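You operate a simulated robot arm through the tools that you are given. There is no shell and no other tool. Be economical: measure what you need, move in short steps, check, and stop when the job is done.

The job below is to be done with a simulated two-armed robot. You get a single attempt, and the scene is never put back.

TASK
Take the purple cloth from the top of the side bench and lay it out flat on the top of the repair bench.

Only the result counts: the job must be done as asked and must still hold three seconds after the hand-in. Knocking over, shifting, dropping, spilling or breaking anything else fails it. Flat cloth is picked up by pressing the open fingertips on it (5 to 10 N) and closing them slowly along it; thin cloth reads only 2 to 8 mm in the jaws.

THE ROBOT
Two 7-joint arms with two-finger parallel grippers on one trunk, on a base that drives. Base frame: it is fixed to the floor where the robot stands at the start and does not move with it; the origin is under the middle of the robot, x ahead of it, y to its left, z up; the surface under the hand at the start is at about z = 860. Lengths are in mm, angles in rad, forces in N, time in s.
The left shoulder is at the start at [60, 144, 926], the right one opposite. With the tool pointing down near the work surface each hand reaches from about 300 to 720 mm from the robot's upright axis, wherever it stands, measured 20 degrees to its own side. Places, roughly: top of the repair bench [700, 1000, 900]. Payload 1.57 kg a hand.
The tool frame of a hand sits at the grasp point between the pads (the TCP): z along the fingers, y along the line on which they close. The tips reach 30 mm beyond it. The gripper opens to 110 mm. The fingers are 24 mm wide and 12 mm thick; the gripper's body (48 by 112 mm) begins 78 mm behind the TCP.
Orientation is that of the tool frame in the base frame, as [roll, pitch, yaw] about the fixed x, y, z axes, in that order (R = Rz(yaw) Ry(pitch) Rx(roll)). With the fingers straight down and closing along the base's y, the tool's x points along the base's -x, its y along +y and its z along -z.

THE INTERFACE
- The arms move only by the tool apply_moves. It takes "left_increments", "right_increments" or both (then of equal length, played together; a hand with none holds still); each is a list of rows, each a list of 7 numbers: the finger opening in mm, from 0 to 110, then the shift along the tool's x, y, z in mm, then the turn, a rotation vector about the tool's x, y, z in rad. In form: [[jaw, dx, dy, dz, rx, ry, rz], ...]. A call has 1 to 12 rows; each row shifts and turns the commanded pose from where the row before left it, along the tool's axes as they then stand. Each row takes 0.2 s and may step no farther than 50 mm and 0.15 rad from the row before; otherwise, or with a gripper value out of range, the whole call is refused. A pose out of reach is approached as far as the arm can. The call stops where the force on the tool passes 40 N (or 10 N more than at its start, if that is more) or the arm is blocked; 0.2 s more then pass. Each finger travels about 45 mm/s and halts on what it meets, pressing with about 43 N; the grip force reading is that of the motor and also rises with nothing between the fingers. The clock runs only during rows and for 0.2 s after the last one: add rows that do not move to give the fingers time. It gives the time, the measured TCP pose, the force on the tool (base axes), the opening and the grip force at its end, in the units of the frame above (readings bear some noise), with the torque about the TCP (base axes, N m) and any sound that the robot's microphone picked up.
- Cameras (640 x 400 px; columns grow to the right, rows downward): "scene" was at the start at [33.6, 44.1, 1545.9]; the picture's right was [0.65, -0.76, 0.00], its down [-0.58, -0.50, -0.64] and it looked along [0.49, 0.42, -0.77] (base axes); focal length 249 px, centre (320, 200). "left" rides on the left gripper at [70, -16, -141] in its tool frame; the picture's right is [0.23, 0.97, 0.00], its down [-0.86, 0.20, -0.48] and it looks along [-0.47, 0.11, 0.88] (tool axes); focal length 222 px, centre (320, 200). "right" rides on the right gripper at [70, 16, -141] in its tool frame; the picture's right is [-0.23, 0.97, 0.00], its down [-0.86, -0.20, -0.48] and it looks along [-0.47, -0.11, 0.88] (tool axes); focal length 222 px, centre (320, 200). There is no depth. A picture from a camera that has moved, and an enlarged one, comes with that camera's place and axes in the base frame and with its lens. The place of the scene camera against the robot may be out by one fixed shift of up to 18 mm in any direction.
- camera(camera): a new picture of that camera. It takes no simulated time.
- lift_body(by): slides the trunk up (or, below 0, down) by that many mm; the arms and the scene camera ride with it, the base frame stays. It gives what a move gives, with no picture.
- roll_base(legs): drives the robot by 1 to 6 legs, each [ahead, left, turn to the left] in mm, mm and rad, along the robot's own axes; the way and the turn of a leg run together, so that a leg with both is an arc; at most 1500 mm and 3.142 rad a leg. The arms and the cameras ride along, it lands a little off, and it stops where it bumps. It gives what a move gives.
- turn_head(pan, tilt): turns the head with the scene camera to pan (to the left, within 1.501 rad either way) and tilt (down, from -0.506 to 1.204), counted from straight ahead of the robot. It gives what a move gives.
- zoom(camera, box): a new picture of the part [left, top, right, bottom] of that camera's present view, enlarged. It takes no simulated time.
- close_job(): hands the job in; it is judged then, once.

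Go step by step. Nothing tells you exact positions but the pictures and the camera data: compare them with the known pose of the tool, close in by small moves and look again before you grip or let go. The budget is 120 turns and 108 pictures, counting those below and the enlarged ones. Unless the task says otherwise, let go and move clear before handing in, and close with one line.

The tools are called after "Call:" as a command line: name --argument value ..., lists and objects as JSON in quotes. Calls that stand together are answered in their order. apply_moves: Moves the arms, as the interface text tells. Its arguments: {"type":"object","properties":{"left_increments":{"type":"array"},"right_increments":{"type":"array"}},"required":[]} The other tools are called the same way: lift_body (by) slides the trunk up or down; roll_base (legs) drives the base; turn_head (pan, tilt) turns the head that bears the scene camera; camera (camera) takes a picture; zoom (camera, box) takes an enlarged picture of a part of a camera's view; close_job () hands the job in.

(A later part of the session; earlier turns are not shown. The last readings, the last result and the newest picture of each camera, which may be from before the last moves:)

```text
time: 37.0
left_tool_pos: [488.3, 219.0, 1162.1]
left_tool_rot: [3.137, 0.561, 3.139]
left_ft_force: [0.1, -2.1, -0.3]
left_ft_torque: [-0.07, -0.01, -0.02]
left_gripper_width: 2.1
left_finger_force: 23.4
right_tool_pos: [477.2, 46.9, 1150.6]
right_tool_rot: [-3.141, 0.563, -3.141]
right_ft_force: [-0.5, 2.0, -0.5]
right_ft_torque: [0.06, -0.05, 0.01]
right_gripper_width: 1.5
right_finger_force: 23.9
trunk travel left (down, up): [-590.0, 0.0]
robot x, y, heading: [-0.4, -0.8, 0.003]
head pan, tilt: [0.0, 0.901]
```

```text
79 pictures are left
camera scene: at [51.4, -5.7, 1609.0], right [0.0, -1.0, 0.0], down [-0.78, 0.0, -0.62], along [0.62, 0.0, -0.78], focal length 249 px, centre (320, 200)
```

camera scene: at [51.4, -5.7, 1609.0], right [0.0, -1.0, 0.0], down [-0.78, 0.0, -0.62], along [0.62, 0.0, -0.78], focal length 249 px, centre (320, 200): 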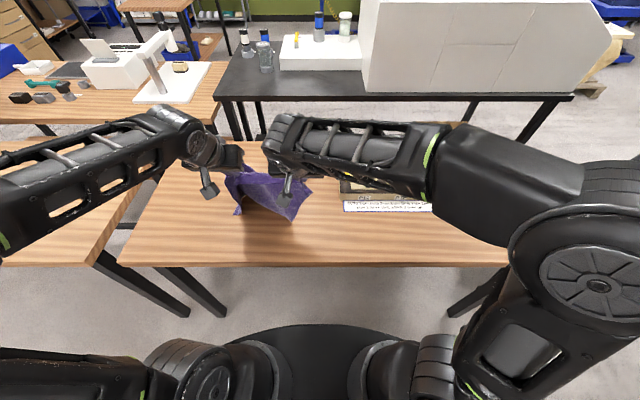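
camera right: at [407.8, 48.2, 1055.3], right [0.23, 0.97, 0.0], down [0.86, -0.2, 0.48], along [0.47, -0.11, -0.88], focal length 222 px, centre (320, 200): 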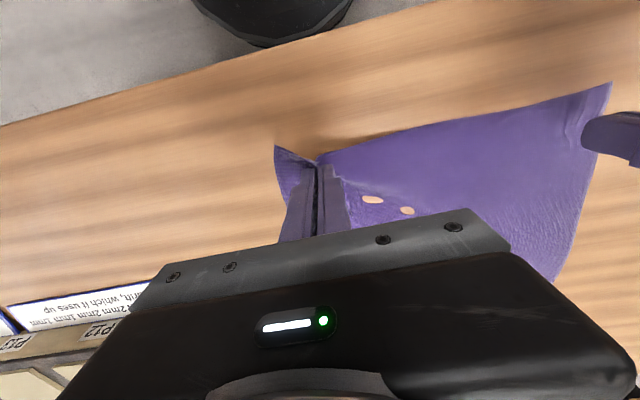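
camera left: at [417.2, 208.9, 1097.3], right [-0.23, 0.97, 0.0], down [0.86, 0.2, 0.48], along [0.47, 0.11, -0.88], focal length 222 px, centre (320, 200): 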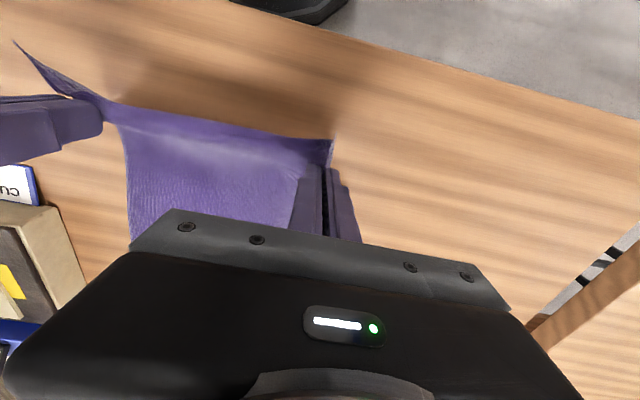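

Call:
apply_moves --left_increments '[[0, -13, 0, -21, 0, -0.14, 0], [0, -16, 0, -19, 0, -0.14, 0], [0, -18.6, 0, -16.7, 0, -0.14, 0], [0, -20.8, 0, -13.9, 0, -0.14, 0], [0, -22.5, 0, -10.9, 0, 0, 0], [0, 0, 0, 0, 0, 0, 0]]' --right_increments '[[0, -13, 0, -21, 0, -0.14, 0], [0, -16, 0, -19, 0, -0.14, 0], [0, -18.6, 0, -16.7, 0, -0.14, 0], [0, -20.8, 0, -13.9, 0, -0.14, 0], [0, -22.5, 0, -10.9, 0, 0, 0], [0, -12, 0, 0, 0, 0, 0]]'

Call:
camera --camera "scene"

```text
time: 38.4
left_tool_pos: [487.0, 219.4, 1285.9]
left_tool_rot: [3.137, 1.121, 3.138]
left_ft_force: [-0.4, -2.1, 0.9]
left_ft_torque: [-0.08, -0.01, 0.0]
left_gripper_width: 1.7
left_finger_force: 23.5
right_tool_pos: [481.8, 47.8, 1287.3]
right_tool_rot: [3.139, 1.121, 3.139]
right_ft_force: [-0.1, 1.3, -1.3]
right_ft_torque: [0.03, -0.04, 0.04]
right_gripper_width: 1.6
right_finger_force: 23.3
trunk travel left (down, up): [-590.0, 0.0]
robot x, y, heading: [-1.1, 2.1, -0.002]
head pan, tilt: [0.0, 0.901]
```

```text
78 pictures are left
camera scene: at [50.7, -6.1, 1609.0], right [0.0, -1.0, 0.0], down [-0.78, 0.0, -0.62], along [0.62, 0.0, -0.78], focal length 249 px, centre (320, 200)
```

scene: 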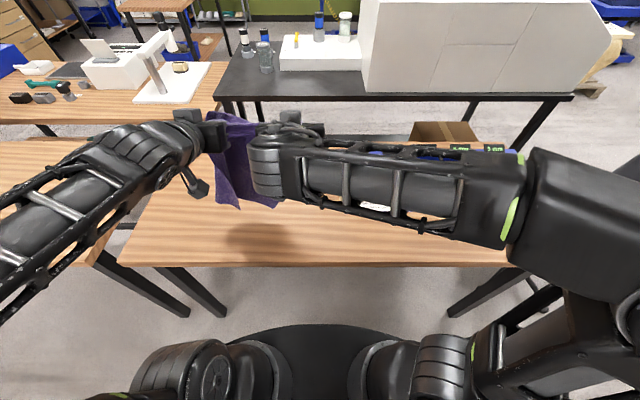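

Working well. I'll go about 120 mm higher so the cloth clears both benches.

Call:
apply_moves --left_increments '[[0, -36, 0, -17.4, 0, 0, 0], [0, -36, 0, -17.4, 0, 0, 0], [0, -36, 0, -17.4, 0, 0, 0], [0, 0, 0, 0, 0, 0, 0]]' --right_increments '[[0, -36, 0, -17.4, 0, 0, 0], [0, -36, 0, -17.4, 0, 0, 0], [0, -36, 0, -17.4, 0, 0, 0], [0, 0, 0, 0, 0, 0, 0]]'

Call:
turn_head --pan 0.3 --tilt 0.55

Call:
camera --camera "scene"

```text
time: 39.4
left_tool_pos: [487.9, 218.3, 1404.1]
left_tool_rot: [3.137, 1.118, 3.135]
left_ft_force: [0.0, -1.7, -0.3]
left_ft_torque: [-0.02, 0.0, -0.02]
left_gripper_width: 2.4
left_finger_force: 23.5
right_tool_pos: [481.8, 48.3, 1407.5]
right_tool_rot: [3.141, 1.122, 3.14]
right_ft_force: [-0.5, 1.0, -0.1]
right_ft_torque: [0.03, -0.02, 0.01]
right_gripper_width: 1.5
right_finger_force: 23.8
trunk travel left (down, up): [-590.0, 0.0]
robot x, y, heading: [0.3, 1.1, 0.001]
head pan, tilt: [0.0, 0.901]
```

```text
time: 40.3
left_tool_pos: [486.5, 218.9, 1404.3]
left_tool_rot: [3.137, 1.119, 3.137]
left_ft_force: [0.0, -0.7, 0.3]
left_ft_torque: [-0.08, -0.01, -0.03]
left_gripper_width: 2.1
left_finger_force: 23.2
right_tool_pos: [481.6, 48.3, 1406.5]
right_tool_rot: [-3.141, 1.121, 3.14]
right_ft_force: [-0.2, 1.3, -0.1]
right_ft_torque: [0.01, -0.03, 0.05]
right_gripper_width: 1.5
right_finger_force: 23.8
trunk travel left (down, up): [-590.0, 0.0]
robot x, y, heading: [1.0, 0.3, -0.003]
head pan, tilt: [0.3, 0.55]
```

```text
77 pictures are left
camera scene: at [60.9, 20.8, 1638.2], right [0.29, -0.96, 0.0], down [-0.5, -0.15, -0.85], along [0.81, 0.25, -0.52], focal length 249 px, centre (320, 200)
```

scene: 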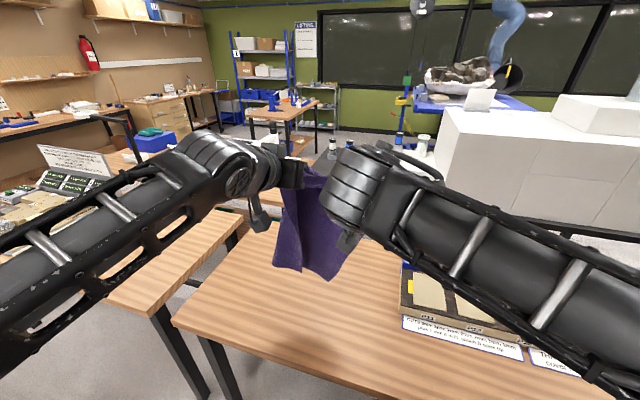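

The cloth hangs free with its bottom around z 1000. Free space on the repair bench is y≈650–1330, so I'll back off a little and drive left.

Call:
roll_base --legs '[[-80, 0, 0], [0, 420, 0]]'

Call:
camera --camera "scene"

Call:
roll_base --legs '[[0, 410, 0]]'

Call:
camera --camera "scene"

```text
time: 43.5
left_tool_pos: [408.7, 631.8, 1405.2]
left_tool_rot: [3.138, 1.118, 3.133]
left_ft_force: [-1.1, -0.9, -0.1]
left_ft_torque: [-0.03, -0.03, -0.03]
left_gripper_width: 1.7
left_finger_force: 23.3
right_tool_pos: [403.0, 460.7, 1407.8]
right_tool_rot: [-3.141, 1.121, 3.136]
right_ft_force: [-0.2, 1.6, 0.5]
right_ft_torque: [0.01, 0.01, 0.02]
right_gripper_width: 1.4
right_finger_force: 23.3
trunk travel left (down, up): [-590.0, 0.0]
robot x, y, heading: [-81.7, 414.5, -0.004]
head pan, tilt: [0.3, 0.55]
```

```text
76 pictures are left
camera scene: at [-18.8, 435.5, 1638.3], right [0.29, -0.96, 0.0], down [-0.5, -0.15, -0.85], along [0.82, 0.25, -0.52], focal length 249 px, centre (320, 200)
```

scene: 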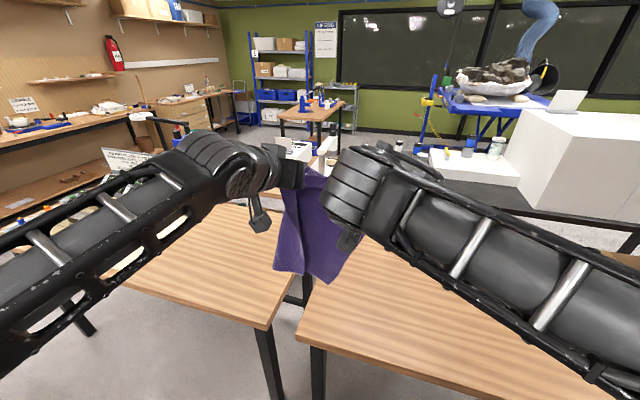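

```text
time: 46.1
left_tool_pos: [409.2, 1050.3, 1405.0]
left_tool_rot: [3.138, 1.118, 3.136]
left_ft_force: [0.1, -0.6, -0.3]
left_ft_torque: [-0.02, -0.03, -0.06]
left_gripper_width: 2.0
left_finger_force: 24.1
right_tool_pos: [403.0, 881.7, 1408.2]
right_tool_rot: [-3.139, 1.12, 3.14]
right_ft_force: [-0.3, 1.1, -0.7]
right_ft_torque: [-0.01, 0.06, 0.01]
right_gripper_width: 1.7
right_finger_force: 23.2
trunk travel left (down, up): [-590.0, 0.0]
robot x, y, heading: [-75.8, 831.8, -0.003]
head pan, tilt: [0.3, 0.55]
```

```text
75 pictures are left
camera scene: at [-17.6, 854.1, 1638.3], right [0.29, -0.96, 0.0], down [-0.5, -0.15, -0.85], along [0.81, 0.25, -0.52], focal length 249 px, centre (320, 200)
```

scene: 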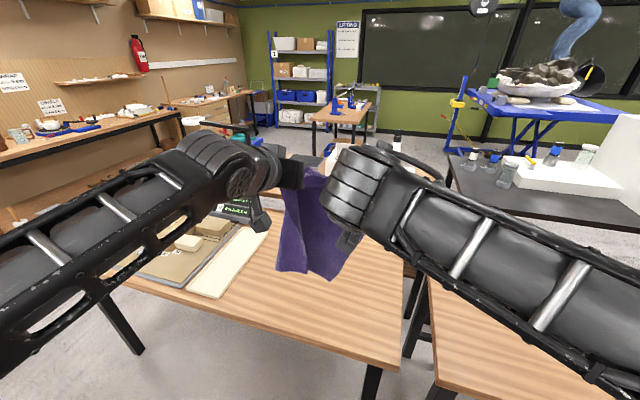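

I'm in front of the repair bench: its right end is at y≈750, the tray at y≈1335, the front at x≈366. I'll check the far edge with the head turned.

Call:
roll_base --legs '[[0, 60, 0]]'

Call:
turn_head --pan 0.0 --tilt 0.75

Call:
camera --camera "scene"

Call:
camera --camera "left"

Call:
camera --camera "right"

```text
time: 47.0
left_tool_pos: [409.3, 1111.0, 1403.9]
left_tool_rot: [3.141, 1.118, 3.141]
left_ft_force: [1.1, -0.6, -0.9]
left_ft_torque: [-0.03, -0.01, -0.11]
left_gripper_width: 2.1
left_finger_force: 23.6
right_tool_pos: [404.1, 941.3, 1407.6]
right_tool_rot: [-3.138, 1.121, -3.139]
right_ft_force: [-0.9, 1.5, 0.4]
right_ft_torque: [-0.01, 0.03, -0.01]
right_gripper_width: 1.7
right_finger_force: 23.7
trunk travel left (down, up): [-590.0, 0.0]
robot x, y, heading: [-76.9, 887.8, -0.0]
head pan, tilt: [0.3, 0.55]
```

```text
time: 47.8
left_tool_pos: [409.6, 1108.9, 1405.0]
left_tool_rot: [3.137, 1.119, 3.136]
left_ft_force: [-0.4, -1.1, 0.3]
left_ft_torque: [-0.03, -0.01, -0.04]
left_gripper_width: 2.0
left_finger_force: 23.7
right_tool_pos: [404.3, 940.1, 1407.9]
right_tool_rot: [3.142, 1.12, 3.139]
right_ft_force: [0.4, 0.3, 0.0]
right_ft_torque: [0.0, 0.01, 0.03]
right_gripper_width: 1.5
right_finger_force: 23.6
trunk travel left (down, up): [-590.0, 0.0]
robot x, y, heading: [-77.0, 893.4, 0.004]
head pan, tilt: [0.0, 0.75]
```

```text
74 pictures are left
camera scene: at [-20.5, 885.2, 1621.0], right [0.0, -1.0, 0.0], down [-0.68, 0.0, -0.73], along [0.73, 0.0, -0.68], focal length 249 px, centre (320, 200)
```

scene: 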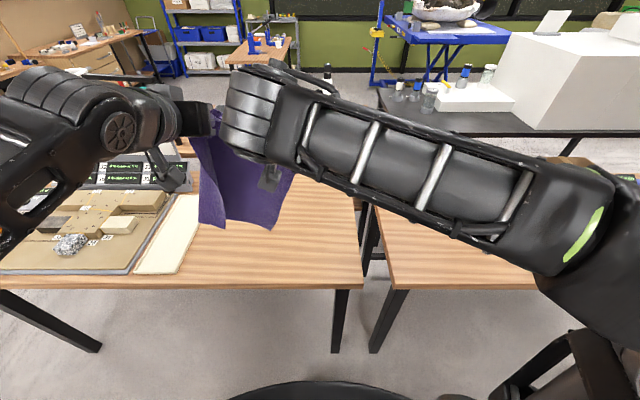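

```text
73 pictures are left
camera left: at [251.5, 1093.4, 1403.6], right [-0.1, 0.97, -0.2], down [-0.06, 0.2, 0.98], along [0.99, 0.11, 0.04], focal length 222 px, centre (320, 200)
```

left: 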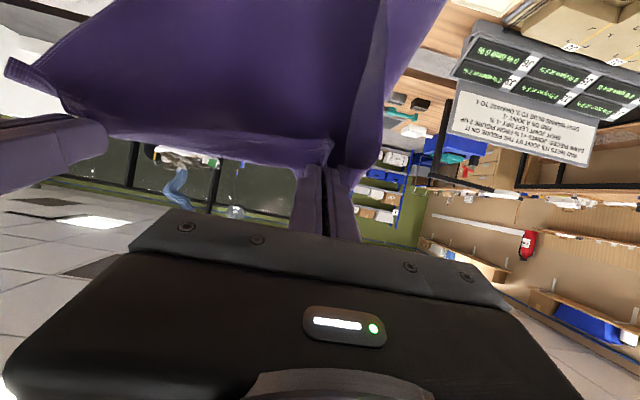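

```text
72 pictures are left
camera right: at [245.8, 955.7, 1405.7], right [0.1, 0.97, 0.21], down [-0.06, -0.2, 0.98], along [0.99, -0.11, 0.04], focal length 222 px, centre (320, 200)
```

right: 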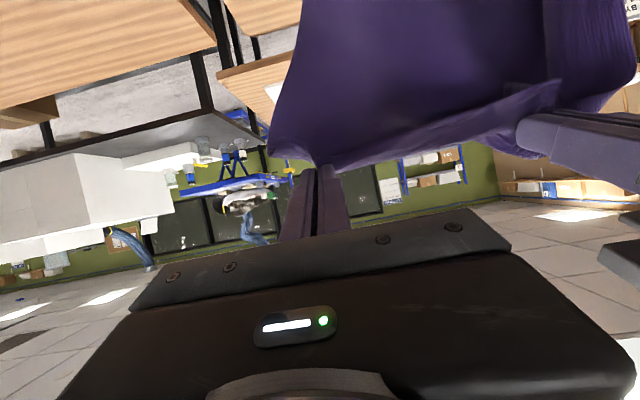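

Call:
zoom --camera "scene" --box '[130, 120, 410, 300]'

```text
2.22 times, centred on (270, 210) of scene
camera zoom: at [-20.5, 885.2, 1621.0], right [0.0, -1.0, 0.0], down [-0.68, 0.0, -0.73], along [0.73, 0.0, -0.68], focal length 552 px, centre (431, 178)
```

zoom: 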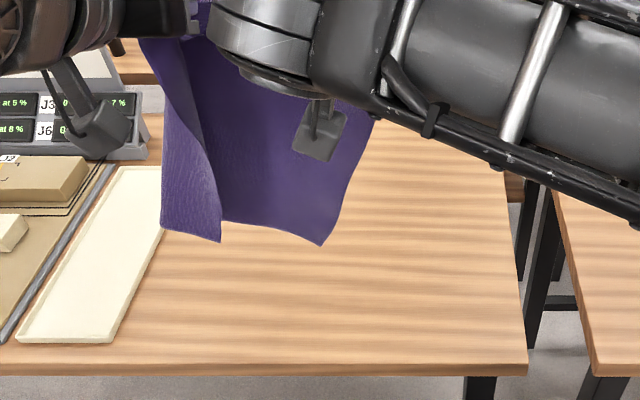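

The target zone on the repair bench is x≈380–850, y≈780–1340, and it is clear. I'll drive forward, then extend the hands out over it in two stages.

Call:
roll_base --legs '[[88, 0, 0]]'

Call:
apply_moves --left_increments '[[0, -5.9, 0, 30.5, 0, -0.05, 0], [0, -4.3, 0, 30.7, 0, -0.05, 0], [0, -2.8, 0, 30.9, 0, -0.05, 0], [0, -1.2, 0, 31, 0, -0.05, 0], [0, 0.3, 0, 31.1, 0, -0.05, 0], [0, 0, 0, 0, 0, 0, 0]]' --right_increments '[[0, -5.9, 0, 30.5, 0, -0.05, 0], [0, -4.3, 0, 30.7, 0, -0.05, 0], [0, -2.8, 0, 30.9, 0, -0.05, 0], [0, -1.2, 0, 31, 0, -0.05, 0], [0, 0.3, 0, 31.1, 0, -0.05, 0], [0, 0, 0, 0, 0, 0, 0]]'

Call:
camera --camera "scene"

```text
time: 48.9
left_tool_pos: [496.2, 1108.1, 1403.5]
left_tool_rot: [3.136, 1.117, 3.136]
left_ft_force: [1.0, -1.9, 0.2]
left_ft_torque: [-0.03, 0.0, 0.01]
left_gripper_width: 2.0
left_finger_force: 23.4
right_tool_pos: [491.6, 939.6, 1407.4]
right_tool_rot: [3.139, 1.121, 3.141]
right_ft_force: [0.6, 1.8, -0.7]
right_ft_torque: [0.03, 0.01, 0.02]
right_gripper_width: 1.6
right_finger_force: 23.8
trunk travel left (down, up): [-590.0, 0.0]
robot x, y, heading: [6.3, 890.3, 0.005]
head pan, tilt: [0.0, 0.75]
```

```text
time: 50.3
left_tool_pos: [644.3, 1106.0, 1364.9]
left_tool_rot: [3.134, 1.37, 3.132]
left_ft_force: [-0.3, -1.1, 0.3]
left_ft_torque: [-0.03, 0.06, 0.0]
left_gripper_width: 1.9
left_finger_force: 23.8
right_tool_pos: [639.1, 937.4, 1367.8]
right_tool_rot: [3.134, 1.373, 3.131]
right_ft_force: [-0.8, 0.7, 0.3]
right_ft_torque: [0.01, 0.04, 0.03]
right_gripper_width: 1.6
right_finger_force: 23.1
trunk travel left (down, up): [-590.0, 0.0]
robot x, y, heading: [5.4, 892.6, -0.003]
head pan, tilt: [0.0, 0.75]
```

```text
70 pictures are left
camera scene: at [64.2, 884.5, 1621.0], right [0.0, -1.0, 0.0], down [-0.68, 0.0, -0.73], along [0.73, 0.0, -0.68], focal length 249 px, centre (320, 200)
```

scene: 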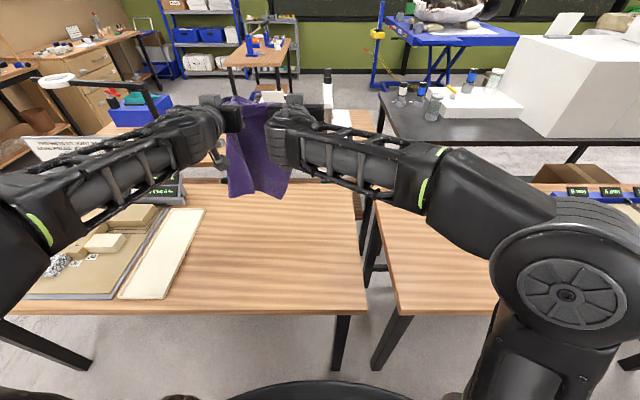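

The whole bench is visible: x≈364–955, y≈740–1345 free. I'll keep extending toward x≈760.

Call:
apply_moves --left_increments '[[0, 1.9, 0, 31, 0, -0.05, 0], [0, 3.4, 0, 30.9, 0, -0.05, 0], [0, 5, 0, 30.7, 0, -0.05, 0], [0, 5, 0, 25, 0, 0, 0], [0, 0, 0, 0, 0, 0, 0]]' --right_increments '[[0, 1.9, 0, 31, 0, -0.05, 0], [0, 3.4, 0, 30.9, 0, -0.05, 0], [0, 5, 0, 30.7, 0, -0.05, 0], [0, 5, 0, 25, 0, 0, 0], [0, 0, 0, 0, 0, 0, 0]]'

Call:
camera --camera "scene"

```text
time: 51.5
left_tool_pos: [759.8, 1110.6, 1335.6]
left_tool_rot: [3.104, 1.521, 3.105]
left_ft_force: [-0.8, -1.0, 0.3]
left_ft_torque: [-0.01, -0.01, -0.03]
left_gripper_width: 2.1
left_finger_force: 23.8
right_tool_pos: [755.3, 940.2, 1338.6]
right_tool_rot: [3.134, 1.52, 3.132]
right_ft_force: [-0.6, 0.3, -1.0]
right_ft_torque: [-0.01, -0.01, -0.01]
right_gripper_width: 1.5
right_finger_force: 23.4
trunk travel left (down, up): [-590.0, 0.0]
robot x, y, heading: [4.5, 894.6, -0.002]
head pan, tilt: [0.0, 0.75]
```

```text
69 pictures are left
camera scene: at [65.2, 885.4, 1620.9], right [0.0, -1.0, 0.0], down [-0.68, 0.0, -0.73], along [0.73, 0.0, -0.68], focal length 249 px, centre (320, 200)
```

scene: 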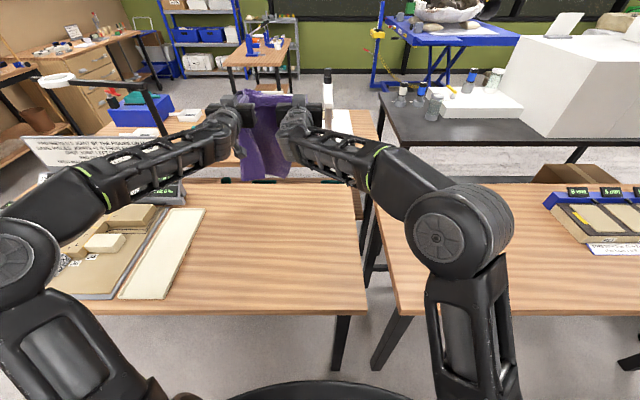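

Call:
zoom --camera "scene" --box '[180, 70, 380, 220]'

Call:
camera --camera "right"

```text
2.67 times, centred on (280, 145) of scene
camera zoom: at [65.2, 885.4, 1620.9], right [0.0, -1.0, 0.0], down [-0.68, 0.0, -0.73], along [0.73, 0.0, -0.68], focal length 663 px, centre (427, 347)
```

zoom: 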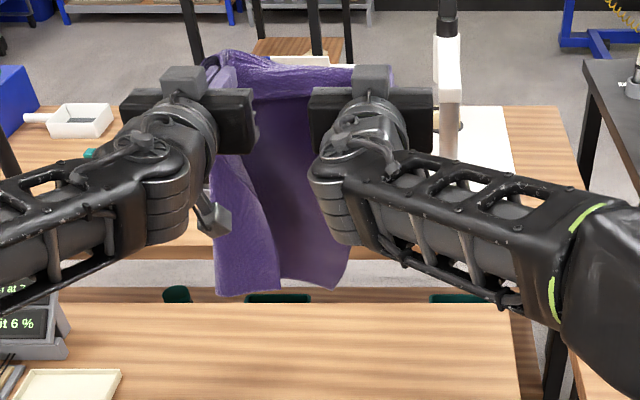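

```text
67 pictures are left
camera right: at [610.4, 957.3, 1274.9], right [0.01, 0.97, 0.23], down [-0.44, -0.2, 0.88], along [0.9, -0.11, 0.42], focal length 222 px, centre (320, 200)
```

right: 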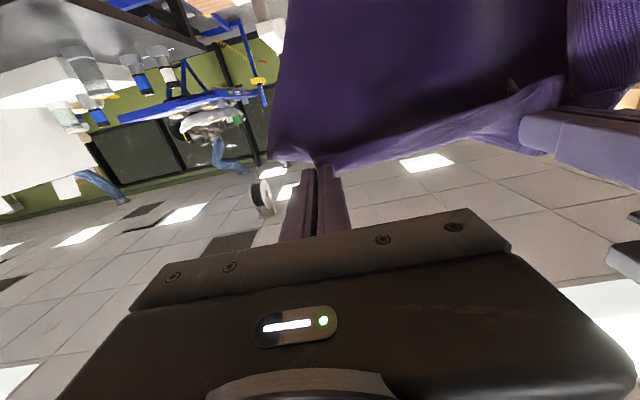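

The hands reach x≈760 with the cloth hanging over the bench's far part. I'll lower straight down until its bottom edge nears the bench.

Call:
apply_moves --left_increments '[[0, 25, 0, 0, 0, 0, 0], [0, 25, 0, 0, 0, 0, 0], [0, 25, 0, 0, 0, 0, 0], [0, 0, 0, 0, 0, 0, 0], [0, 0, 0, 0, 0, 0, 0]]' --right_increments '[[0, 25, 0, 0, 0, 0, 0], [0, 25, 0, 0, 0, 0, 0], [0, 25, 0, 0, 0, 0, 0], [0, 0, 0, 0, 0, 0, 0], [0, 0, 0, 0, 0, 0, 0]]'

Call:
zoom --camera "scene" --box '[150, 90, 390, 260]'

```text
time: 52.7
left_tool_pos: [755.7, 1110.5, 1258.7]
left_tool_rot: [3.108, 1.518, 3.106]
left_ft_force: [-0.7, -0.7, -0.3]
left_ft_torque: [-0.04, 0.0, -0.01]
left_gripper_width: 2.0
left_finger_force: 23.7
right_tool_pos: [749.8, 939.9, 1264.8]
right_tool_rot: [3.135, 1.52, 3.134]
right_ft_force: [0.3, 1.3, 0.4]
right_ft_torque: [0.0, 0.03, 0.02]
right_gripper_width: 1.5
right_finger_force: 23.5
trunk travel left (down, up): [-590.0, 0.0]
robot x, y, heading: [6.8, 893.5, 0.0]
head pan, tilt: [0.0, 0.75]
```

```text
2.35 times, centred on (270, 175) of scene
camera zoom: at [66.3, 885.5, 1620.9], right [0.0, -1.0, 0.0], down [-0.68, 0.0, -0.73], along [0.73, 0.0, -0.68], focal length 585 px, centre (438, 259)
```

zoom: 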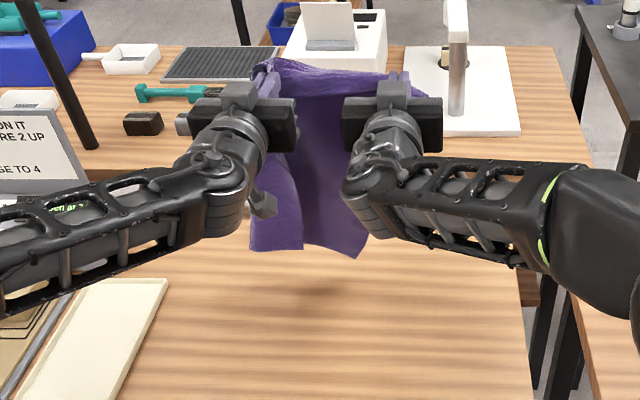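

The bottom edge is about 65 mm above the bench, so the hang is about 300 mm. I'll touch down and begin laying: hands move down and back equally while un-tilting.

Call:
apply_moves --left_increments '[[0, 20, 0, 0, 0, 0, 0], [0, 20, 0, 0, 0, 0, 0], [0, 20, 0, 0, 0, 0, 0], [0, 0, 0, 0, 0, 0, 0], [0, 21, 0, -19, 0, 0.06, 0], [0, 22.1, 0, -17.7, 0, 0.06, 0], [0, 23.1, 0, -16.3, 0, 0.06, 0], [0, 0, 0, 0, 0, 0, 0]]' --right_increments '[[0, 20, 0, 0, 0, 0, 0], [0, 20, 0, 0, 0, 0, 0], [0, 24, 0, 0, 0, 0, 0], [0, 0, 0, 0, 0, 0, 0], [0, 21, 0, -19, 0, 0.06, 0], [0, 22.1, 0, -17.7, 0, 0.06, 0], [0, 23.1, 0, -16.3, 0, 0.06, 0], [0, 0, 0, 0, 0, 0, 0]]'

Call:
zoom --camera "scene" --box '[150, 110, 390, 280]'

```text
time: 54.5
left_tool_pos: [694.4, 1108.8, 1139.1]
left_tool_rot: [3.134, 1.337, 3.134]
left_ft_force: [-0.2, -2.1, 0.3]
left_ft_torque: [-0.07, -0.01, -0.06]
left_gripper_width: 2.0
left_finger_force: 23.4
right_tool_pos: [688.5, 938.9, 1138.9]
right_tool_rot: [3.141, 1.338, 3.138]
right_ft_force: [1.0, 2.1, 0.1]
right_ft_torque: [0.01, -0.02, 0.1]
right_gripper_width: 1.6
right_finger_force: 23.7
trunk travel left (down, up): [-590.0, 0.0]
robot x, y, heading: [5.3, 895.2, -0.003]
head pan, tilt: [0.0, 0.75]
```

```text
2.35 times, centred on (270, 195) of scene
camera zoom: at [66.3, 885.1, 1620.9], right [0.0, -1.0, 0.0], down [-0.68, 0.0, -0.73], along [0.73, 0.0, -0.68], focal length 585 px, centre (438, 212)
```

zoom: 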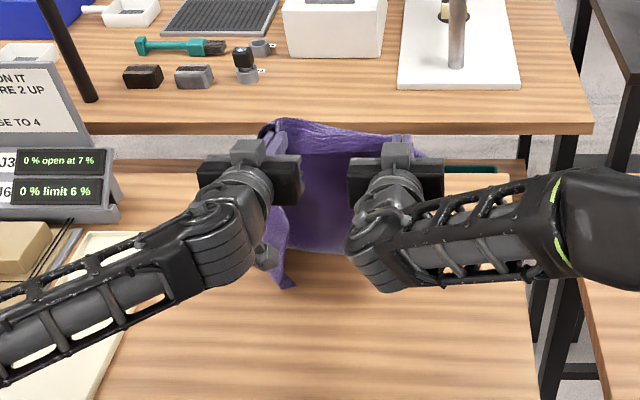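

The far-left corner is curling toward me under the cloth. I'll lift again, reach further out, and then drag it backward lightly so the far edge trails flat.

Call:
apply_moves --left_increments '[[0, -38.6, 0, 11.5, 0, 0, 0], [0, -38.6, 0, 11.5, 0, 0, 0], [0, -38.6, 0, 11.5, 0, -0.06, 0], [0, -6, 0, 29, 0, -0.06, 0], [0, 0, 0, 15, 0, -0.06, 0], [0, 0, 0, 0, 0, 0, 0], [0, 0, 0, 0, 0, 0, 0]]' --right_increments '[[0, -38.6, 0, 11.5, 0, 0, 0], [0, -38.6, 0, 11.5, 0, 0, 0], [0, -38.6, 0, 11.5, 0, -0.06, 0], [0, -6, 0, 29, 0, -0.06, 0], [0, 0, 0, 15, 0, -0.06, 0], [0, 0, 0, 0, 0, 0, 0], [0, 0, 0, 0, 0, 0, 0]]'

Call:
zoom --camera "scene" --box '[150, 90, 390, 260]'

```text
time: 56.1
left_tool_pos: [799.3, 1109.0, 1242.9]
left_tool_rot: [3.106, 1.518, 3.104]
left_ft_force: [0.5, -1.1, -0.9]
left_ft_torque: [-0.01, 0.0, -0.02]
left_gripper_width: 2.0
left_finger_force: 23.4
right_tool_pos: [793.3, 939.9, 1243.6]
right_tool_rot: [3.132, 1.52, 3.131]
right_ft_force: [1.6, 1.2, -0.3]
right_ft_torque: [0.0, 0.01, 0.01]
right_gripper_width: 1.5
right_finger_force: 23.3
trunk travel left (down, up): [-590.0, 0.0]
robot x, y, heading: [8.0, 886.8, -0.001]
head pan, tilt: [0.0, 0.75]
```

```text
2.35 times, centred on (270, 175) of scene
camera zoom: at [66.1, 885.3, 1620.9], right [0.0, -1.0, 0.0], down [-0.68, 0.0, -0.73], along [0.73, 0.0, -0.68], focal length 585 px, centre (438, 259)
```

zoom: 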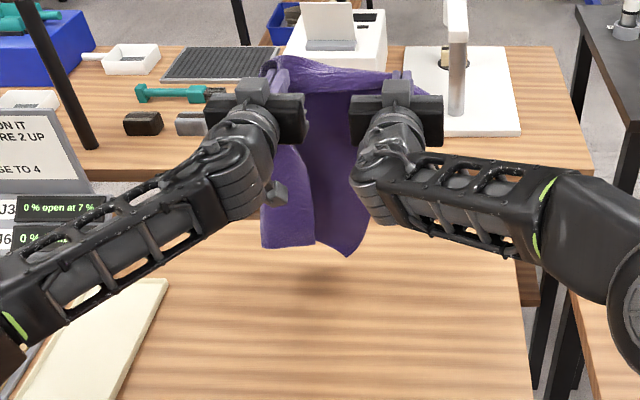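

The cloth hangs with its left strip curled toward me, so it would fold under. I'll shift left, then touch down while moving diagonally back and right so the left strip and far edge trail out flat.

Call:
roll_base --legs '[[0, 70, 0]]'

Call:
apply_moves --left_increments '[[0, 20, 0, 0, 0, 0, 0], [0, 20, 0, 0, 0, 0, 0], [0, 12, -14, -10, 0, 0, 0], [0, 8, -14, -15, 0, 0, 0], [0, 8, -14, -15, 0, 0.04, 0], [0, 8, -14, -15, 0, 0.04, 0], [0, 8, -14, -15, 0, 0.04, 0], [0, 8, -14, -15, 0, 0.04, 0]]' --right_increments '[[0, 20, 0, 0, 0, 0, 0], [0, 20, 0, 0, 0, 0, 0], [0, 12, -14, -10, 0, 0, 0], [0, 8, -14, -15, 0, 0, 0], [0, 8, -14, -15, 0, 0.04, 0], [0, 8, -14, -15, 0, 0.04, 0], [0, 8, -14, -15, 0, 0.04, 0], [0, 8, -14, -15, 0, 0.04, 0]]'

Call:
zoom --camera "scene" --box '[150, 100, 390, 270]'

```text
time: 57.1
left_tool_pos: [797.8, 1181.1, 1243.6]
left_tool_rot: [3.13, 1.517, 3.128]
left_ft_force: [-0.3, 0.0, -1.1]
left_ft_torque: [-0.02, 0.03, -0.06]
left_gripper_width: 1.9
left_finger_force: 23.3
right_tool_pos: [794.1, 1011.2, 1243.5]
right_tool_rot: [-3.13, 1.521, -3.13]
right_ft_force: [0.3, 1.2, 0.1]
right_ft_torque: [0.03, 0.02, -0.02]
right_gripper_width: 1.5
right_finger_force: 23.4
trunk travel left (down, up): [-590.0, 0.0]
robot x, y, heading: [7.3, 960.3, -0.001]
head pan, tilt: [0.0, 0.75]
```

```text
time: 58.9
left_tool_pos: [725.7, 1112.3, 1172.8]
left_tool_rot: [3.14, 1.361, 3.13]
left_ft_force: [-3.1, -25.4, 1.5]
left_ft_torque: [-0.53, 0.05, -0.71]
left_gripper_width: 3.5
left_finger_force: 24.9
left hand out of reach, approached as far as the arm can: row 3, 4
right_tool_pos: [701.3, 928.7, 1162.0]
right_tool_rot: [3.127, 1.359, 3.135]
right_ft_force: [2.7, 25.9, -0.7]
right_ft_torque: [0.17, -0.02, 0.77]
right_gripper_width: 1.8
right_finger_force: 23.8
trunk travel left (down, up): [-590.0, 0.0]
robot x, y, heading: [10.7, 959.2, 0.001]
head pan, tilt: [0.0, 0.75]
```

```text
2.35 times, centred on (270, 185) of scene
camera zoom: at [65.2, 955.0, 1620.9], right [0.0, -1.0, 0.0], down [-0.68, 0.0, -0.73], along [0.73, 0.0, -0.68], focal length 585 px, centre (438, 235)
```

zoom: 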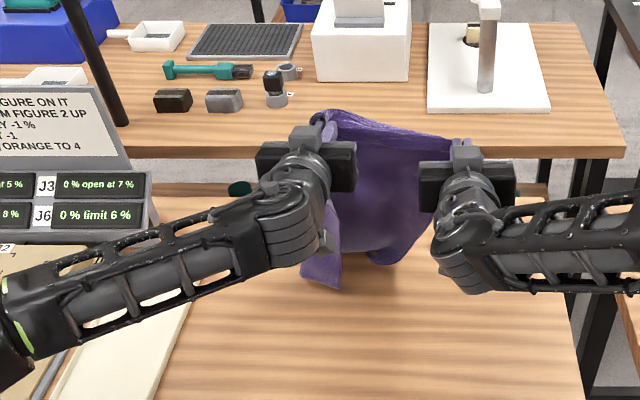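

The left hand hit its reach limit, so the cloth got stretched. I'll re-align the left hand with the right right away.

Call:
apply_moves --left_increments '[[0, 8, -8, -11, 0, 0, 0], [0, 8, -8, -11, 0, 0, 0], [0, 0, 0, 0, 0, 0, 0]]'

Call:
camera --camera "left"

Call:
camera --camera "right"

Call:
zoom --camera "scene" --box '[150, 100, 390, 270]'

```text
time: 59.7
left_tool_pos: [701.0, 1101.1, 1160.7]
left_tool_rot: [3.132, 1.357, 3.133]
left_ft_force: [0.4, -10.8, 0.9]
left_ft_torque: [-0.26, 0.0, -0.3]
left_gripper_width: 1.9
left_finger_force: 23.2
right_tool_pos: [703.6, 924.8, 1159.3]
right_tool_rot: [3.139, 1.36, 3.137]
right_ft_force: [-0.4, 10.8, 0.1]
right_ft_torque: [0.03, 0.03, 0.36]
right_gripper_width: 1.5
right_finger_force: 23.7
trunk travel left (down, up): [-590.0, 0.0]
robot x, y, heading: [6.9, 960.1, -0.0]
head pan, tilt: [0.0, 0.75]
```

```text
62 pictures are left
camera left: at [549.3, 1085.7, 1122.4], right [-0.05, 0.97, -0.22], down [-0.29, 0.2, 0.94], along [0.96, 0.11, 0.27], focal length 222 px, centre (320, 200)
```

left: 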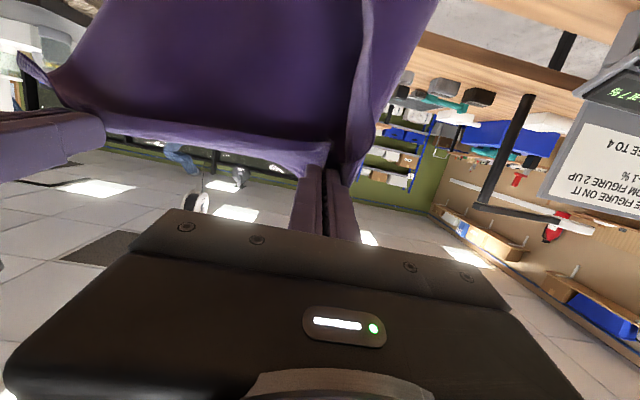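

```text
61 pictures are left
camera right: at [551.2, 940.6, 1120.4], right [0.05, 0.97, 0.22], down [-0.29, -0.2, 0.94], along [0.96, -0.11, 0.27], focal length 222 px, centre (320, 200)
```

right: 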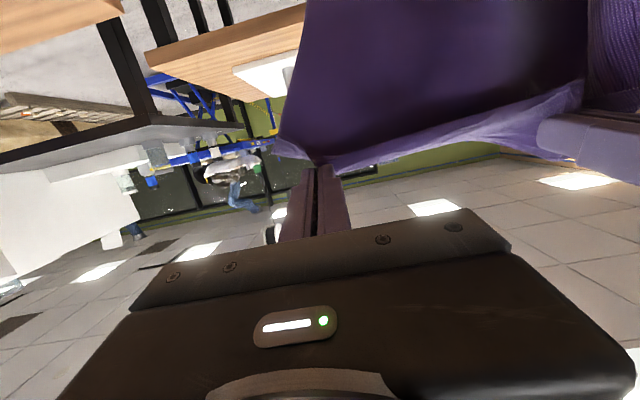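

```text
2.35 times, centred on (270, 185) of scene
camera zoom: at [65.9, 955.6, 1620.9], right [0.0, -1.0, 0.0], down [-0.68, 0.0, -0.73], along [0.73, 0.0, -0.68], focal length 585 px, centre (438, 235)
```

zoom: 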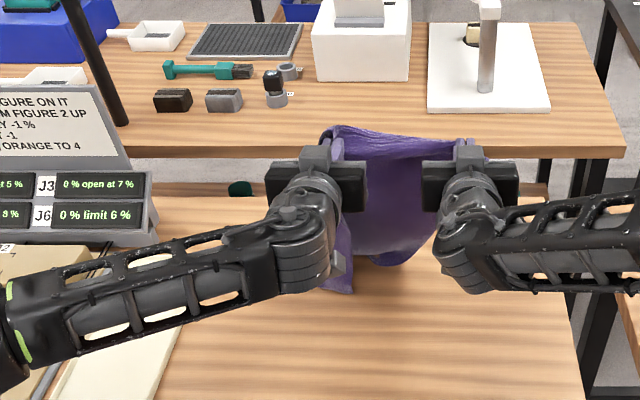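

The bottom is now touching at x≈765. I'll pull back mostly horizontally and to the right, so the bottom trails.

Call:
apply_moves --left_increments '[[0, 11, -11, -22, 0, 0.04, 0], [0, 12, -8, -22, 0, 0.04, 0], [0, 13, -8, -21.5, 0, 0.04, 0], [0, 13.5, -8, -21, 0, 0.04, 0], [0, 0, 0, 0, 0, 0, 0]]' --right_increments '[[0, 11, -8, -22, 0, 0.04, 0], [0, 12, -8, -22, 0, 0.04, 0], [0, 13, -8, -21.5, 0, 0.04, 0], [0, 13.5, -8, -21, 0, 0.04, 0], [0, 0, 0, 0, 0, 0, 0]]'

Call:
zoom --camera "scene" --box '[150, 110, 390, 280]'

Call:
camera --camera "left"

```text
time: 60.9
left_tool_pos: [604.8, 1067.6, 1136.3]
left_tool_rot: [3.136, 1.197, 3.139]
left_ft_force: [1.1, -3.7, 0.4]
left_ft_torque: [-0.1, 0.01, -0.08]
left_gripper_width: 2.0
left_finger_force: 23.0
right_tool_pos: [606.6, 893.6, 1133.7]
right_tool_rot: [3.141, 1.199, 3.138]
right_ft_force: [-0.4, 3.9, -0.3]
right_ft_torque: [0.07, -0.02, 0.12]
right_gripper_width: 1.4
right_finger_force: 23.7
trunk travel left (down, up): [-590.0, 0.0]
robot x, y, heading: [9.5, 962.5, 0.002]
head pan, tilt: [0.0, 0.75]
```

```text
2.35 times, centred on (270, 195) of scene
camera zoom: at [66.7, 955.9, 1620.9], right [0.0, -1.0, 0.0], down [-0.68, 0.0, -0.73], along [0.73, 0.0, -0.68], focal length 585 px, centre (438, 212)
```

zoom: 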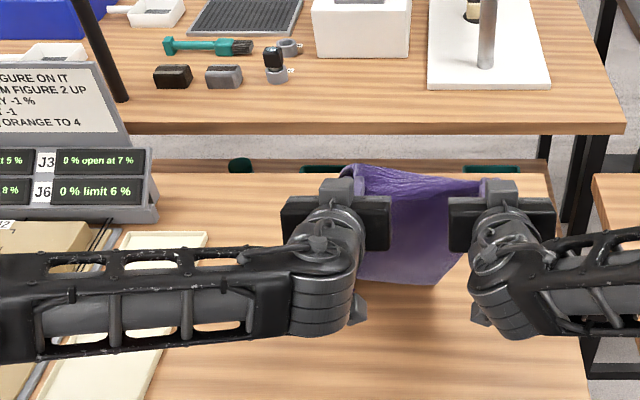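

```text
58 pictures are left
camera left: at [448.0, 1051.7, 1123.3], right [-0.08, 0.97, -0.21], down [-0.13, 0.2, 0.97], along [0.99, 0.11, 0.11], focal length 222 px, centre (320, 200)
```

left: 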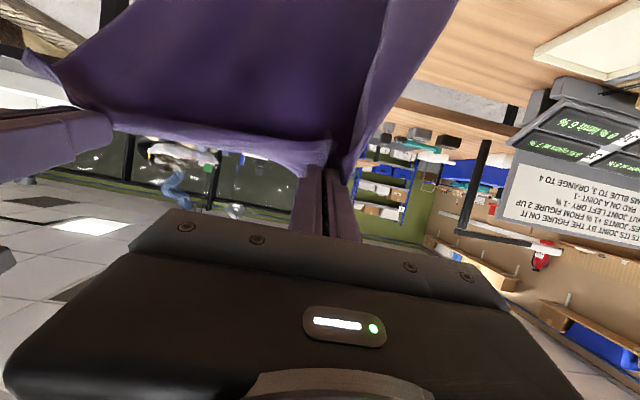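

The bottom slid along with the hands to x≈680, which would end too close to the front edge. I'll lift a little, move forward with base and hands, and lay again more steeply.

Call:
apply_moves --left_increments '[[0, -30, 0, -5, 0, 0, 0], [0, -34, 0, 13, 0, 0, 0], [0, -34, 0, 13, 0, 0, 0], [0, -10, 0, 20, 0, -0.05, 0], [0, -10, 0, 20, 0, -0.05, 0]]' --right_increments '[[0, -30, 0, -5, 0, 0, 0], [0, -34, 0, 13, 0, 0, 0], [0, -34, 0, 13, 0, 0, 0], [0, -10, 0, 20, 0, -0.05, 0], [0, -10, 0, 20, 0, -0.05, 0]]'

Call:
roll_base --legs '[[50, 0, 0]]'

Call:
zoom --camera "scene" --box '[150, 90, 390, 260]'

Call:
camera --camera "left"

```text
time: 62.1
left_tool_pos: [706.0, 1065.7, 1225.5]
left_tool_rot: [3.135, 1.299, 3.135]
left_ft_force: [0.9, -3.9, -0.2]
left_ft_torque: [-0.1, -0.01, -0.06]
left_gripper_width: 1.8
left_finger_force: 23.0
right_tool_pos: [706.8, 892.8, 1224.0]
right_tool_rot: [3.138, 1.3, 3.137]
right_ft_force: [0.4, 3.7, 0.3]
right_ft_torque: [-0.01, -0.02, 0.14]
right_gripper_width: 1.7
right_finger_force: 23.3
trunk travel left (down, up): [-590.0, 0.0]
robot x, y, heading: [6.3, 961.2, -0.002]
head pan, tilt: [0.0, 0.75]
```

```text
time: 63.0
left_tool_pos: [756.3, 1065.5, 1225.5]
left_tool_rot: [3.135, 1.295, 3.134]
left_ft_force: [0.2, -4.2, -0.1]
left_ft_torque: [-0.05, -0.02, -0.09]
left_gripper_width: 2.1
left_finger_force: 23.7
right_tool_pos: [757.0, 893.3, 1221.9]
right_tool_rot: [3.141, 1.298, 3.141]
right_ft_force: [0.7, 3.6, 0.5]
right_ft_torque: [0.02, -0.02, 0.12]
right_gripper_width: 1.6
right_finger_force: 23.7
trunk travel left (down, up): [-590.0, 0.0]
robot x, y, heading: [58.4, 965.2, 0.001]
head pan, tilt: [0.0, 0.75]
```

```text
2.35 times, centred on (270, 175) of scene
camera zoom: at [118.3, 955.6, 1620.8], right [0.0, -1.0, 0.0], down [-0.68, 0.0, -0.73], along [0.73, 0.0, -0.68], focal length 585 px, centre (438, 259)
```

zoom: 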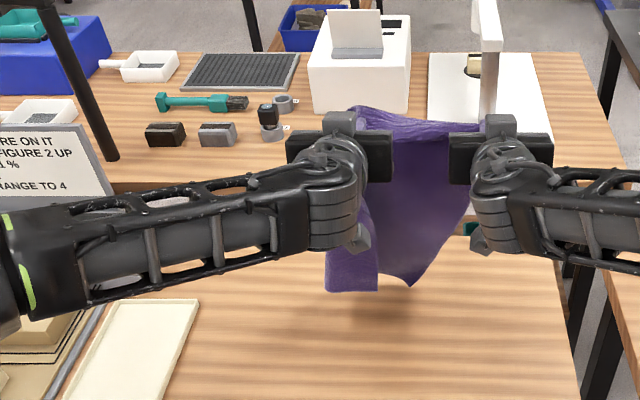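

```text
56 pictures are left
camera left: at [601.9, 1050.8, 1196.2], right [-0.06, 0.97, -0.22], down [-0.23, 0.2, 0.95], along [0.97, 0.11, 0.21], focal length 222 px, centre (320, 200)
```

left: 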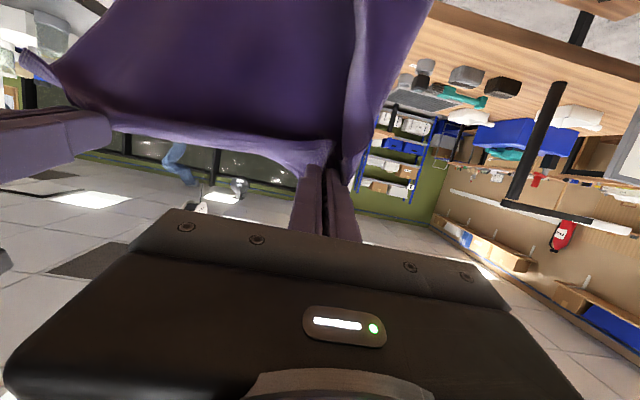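

Call:
apply_moves --left_increments '[[0, 26.5, -5, -10, 0, 0.05, 0], [0, 27.2, -10, -12, 0, 0.05, 0], [0, 27.7, -10, -10.7, 0, 0.05, 0], [0, 28.3, -8, -9.3, 0, 0.05, 0], [0, 28.7, -8, -7.8, 0, 0.05, 0]]' --right_increments '[[0, 26.5, -5, -10, 0, 0.05, 0], [0, 27.2, -10, -12, 0, 0.05, 0], [0, 27.7, -10, -10.7, 0, 0.05, 0], [0, 28.3, -8, -9.3, 0, 0.05, 0], [0, 28.7, -8, -7.8, 0, 0.05, 0]]'

Call:
zoom --camera "scene" --box '[190, 120, 430, 290]'

Call:
camera --camera "left"

```text
time: 64.2
left_tool_pos: [657.1, 1023.4, 1115.2]
left_tool_rot: [3.138, 1.05, 3.138]
left_ft_force: [0.2, -2.8, -0.1]
left_ft_torque: [-0.08, -0.01, -0.02]
left_gripper_width: 1.9
left_finger_force: 23.5
right_tool_pos: [656.6, 851.9, 1112.9]
right_tool_rot: [3.141, 1.052, 3.139]
right_ft_force: [-0.6, 2.4, -0.1]
right_ft_torque: [0.04, -0.01, 0.07]
right_gripper_width: 1.5
right_finger_force: 22.7
trunk travel left (down, up): [-590.0, 0.0]
robot x, y, heading: [62.5, 962.4, 0.003]
head pan, tilt: [0.0, 0.75]
```

```text
2.35 times, centred on (310, 205) of scene
camera zoom: at [115.0, 955.1, 1621.0], right [0.0, -1.0, 0.0], down [-0.68, 0.0, -0.73], along [0.73, 0.0, -0.68], focal length 585 px, centre (344, 188)
```

zoom: 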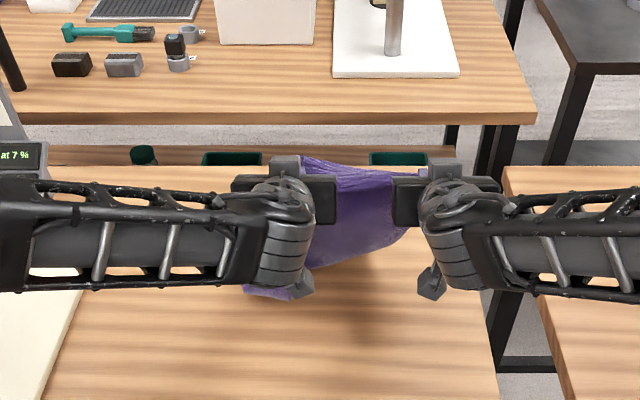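

```text
54 pictures are left
camera left: at [499.2, 1008.4, 1125.1], right [-0.11, 0.97, -0.2], down [0.01, 0.2, 0.98], along [0.99, 0.11, -0.03], focal length 222 px, centre (320, 200)
```

left: 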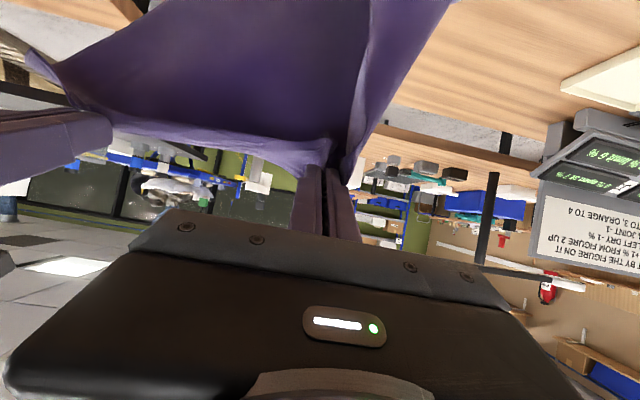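

The left strip is now trailing out left, but its corner still lags toward me. I'll pull back horizontally about 60 mm, a bit more on the left.

Call:
apply_moves --left_increments '[[0, 10, -5, -17, 0, 0, 0], [0, 10, -5, -17, 0, 0, 0], [0, 10, -5, -17, 0, 0, 0], [0, 12, -3, -18, 0, 0, 0]]' --right_increments '[[0, 8, -5, -13, 0, 0, 0], [0, 8, -5, -13, 0, 0, 0], [0, 8, -5, -13, 0, 0, 0], [0, 10, -5, -13, 0, 0, 0]]'

Call:
zoom --camera "scene" --box '[190, 120, 430, 290]'

```text
time: 65.2
left_tool_pos: [576.3, 1005.3, 1114.9]
left_tool_rot: [3.137, 1.051, 3.136]
left_ft_force: [0.5, -6.6, 0.6]
left_ft_torque: [-0.21, -0.04, -0.12]
left_gripper_width: 1.8
left_finger_force: 23.6
right_tool_pos: [596.5, 832.1, 1108.4]
right_tool_rot: [3.139, 1.049, 3.141]
right_ft_force: [-1.5, 6.4, -0.1]
right_ft_torque: [0.1, 0.01, 0.15]
right_gripper_width: 1.6
right_finger_force: 23.4
trunk travel left (down, up): [-590.0, 0.0]
robot x, y, heading: [57.4, 962.8, 0.002]
head pan, tilt: [0.0, 0.75]
```

```text
2.35 times, centred on (310, 205) of scene
camera zoom: at [114.4, 955.4, 1620.9], right [0.0, -1.0, 0.0], down [-0.68, 0.0, -0.73], along [0.73, 0.0, -0.68], focal length 585 px, centre (344, 188)
```

zoom: 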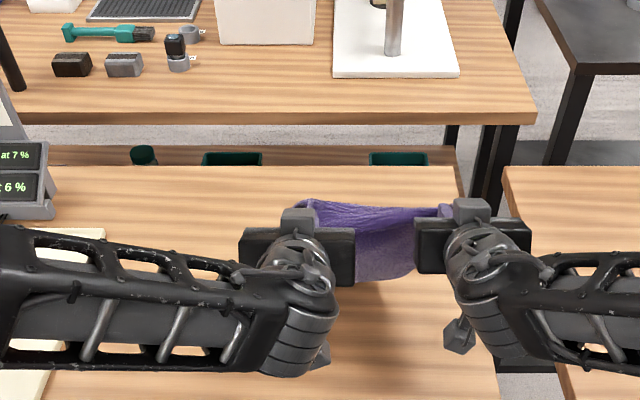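

The hang curls toward me everywhere, so laying backward keeps tucking it under. I'll lay the other way instead: touch the bottom edge down near me and move the hands away, so all the curls trail out naturally.

Call:
apply_moves --left_increments '[[0, -11.9, 12, -35.6, 0, 0, 0], [0, -11.9, 14, -35.6, 0, 0, 0], [0, -11.9, 17, -35.6, 0, 0, 0], [0, -11.9, 17, -35.6, 0, 0, 0], [0, 0, 0, 0, 0, 0, 0], [0, 0, 0, 0, 0, 0, 0]]' --right_increments '[[0, -10.3, 15, -40, 0, 0, 0], [0, -10.3, 15, -40, 0, 0, 0], [0, -10.3, 17, -40, 0, 0, 0], [0, -10.3, 17, -40, 0, 0, 0], [0, 0, 0, 0, 0, 0, 0], [0, 0, 0, 0, 0, 0, 0]]'

Call:
camera --camera "scene"

```text
time: 66.7
left_tool_pos: [474.9, 1068.4, 1225.0]
left_tool_rot: [3.136, 1.048, 3.138]
left_ft_force: [-0.1, -3.4, -0.2]
left_ft_torque: [-0.12, 0.0, -0.06]
left_gripper_width: 2.2
left_finger_force: 23.5
right_tool_pos: [477.8, 895.0, 1227.1]
right_tool_rot: [-3.141, 1.051, 3.141]
right_ft_force: [-0.9, 3.1, -0.3]
right_ft_torque: [0.01, 0.0, 0.1]
right_gripper_width: 1.4
right_finger_force: 23.4
trunk travel left (down, up): [-590.0, 0.0]
robot x, y, heading: [61.0, 961.6, 0.005]
head pan, tilt: [0.0, 0.75]
```

```text
52 pictures are left
camera scene: at [114.5, 955.9, 1620.9], right [0.0, -1.0, 0.0], down [-0.68, 0.0, -0.73], along [0.73, 0.0, -0.68], focal length 249 px, centre (320, 200)
```

scene: 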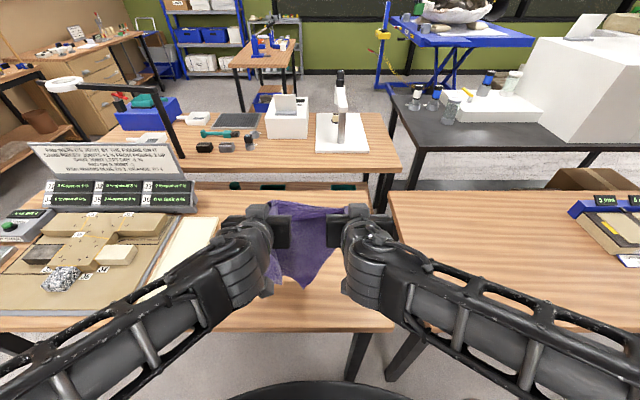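

The bottom is just at the bench near x≈490. I'll move the hands away and down, drifting slightly right.

Call:
apply_moves --left_increments '[[0, -10.6, -12, 28.5, 0, 0, 0], [0, -10.6, -12, 28.5, 0, 0, 0], [0, 9.2, -10, 34.1, 0, 0.04, 0], [0, 7.9, -10, 34.5, 0, 0.04, 0], [0, 6.5, -8, 34.7, 0, 0.04, 0]]' --right_increments '[[0, -10.6, -12, 28.5, 0, 0, 0], [0, -10.6, -12, 28.5, 0, 0, 0], [0, 9.2, -10, 34.1, 0, 0.04, 0], [0, 7.9, -10, 34.5, 0, 0.04, 0], [0, 6.5, -8, 34.7, 0, 0.04, 0]]'

Call:
zoom --camera "scene" --box '[190, 150, 430, 320]'

```text
time: 67.8
left_tool_pos: [615.1, 1014.7, 1141.3]
left_tool_rot: [3.135, 0.926, 3.139]
left_ft_force: [0.1, -1.7, 0.4]
left_ft_torque: [-0.07, 0.0, -0.01]
left_gripper_width: 2.2
left_finger_force: 23.5
right_tool_pos: [616.7, 844.1, 1136.8]
right_tool_rot: [3.14, 0.927, 3.14]
right_ft_force: [0.5, 1.5, 1.2]
right_ft_torque: [0.01, 0.01, 0.03]
right_gripper_width: 1.4
right_finger_force: 23.7
trunk travel left (down, up): [-590.0, 0.0]
robot x, y, heading: [54.1, 962.9, 0.002]
head pan, tilt: [0.0, 0.75]
```

```text
2.35 times, centred on (310, 235) of scene
camera zoom: at [118.4, 955.2, 1620.8], right [0.0, -1.0, 0.0], down [-0.68, 0.0, -0.73], along [0.73, 0.0, -0.68], focal length 585 px, centre (344, 118)
```

zoom: 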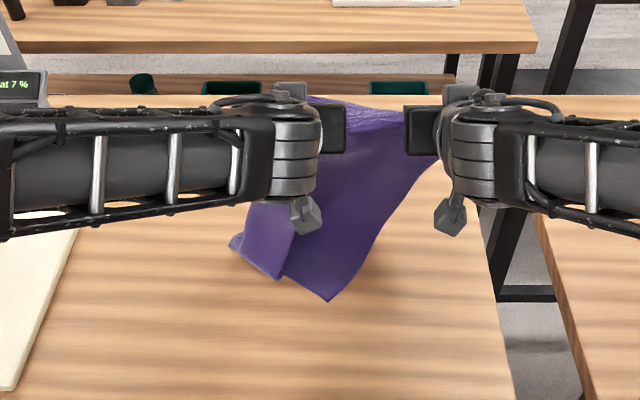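

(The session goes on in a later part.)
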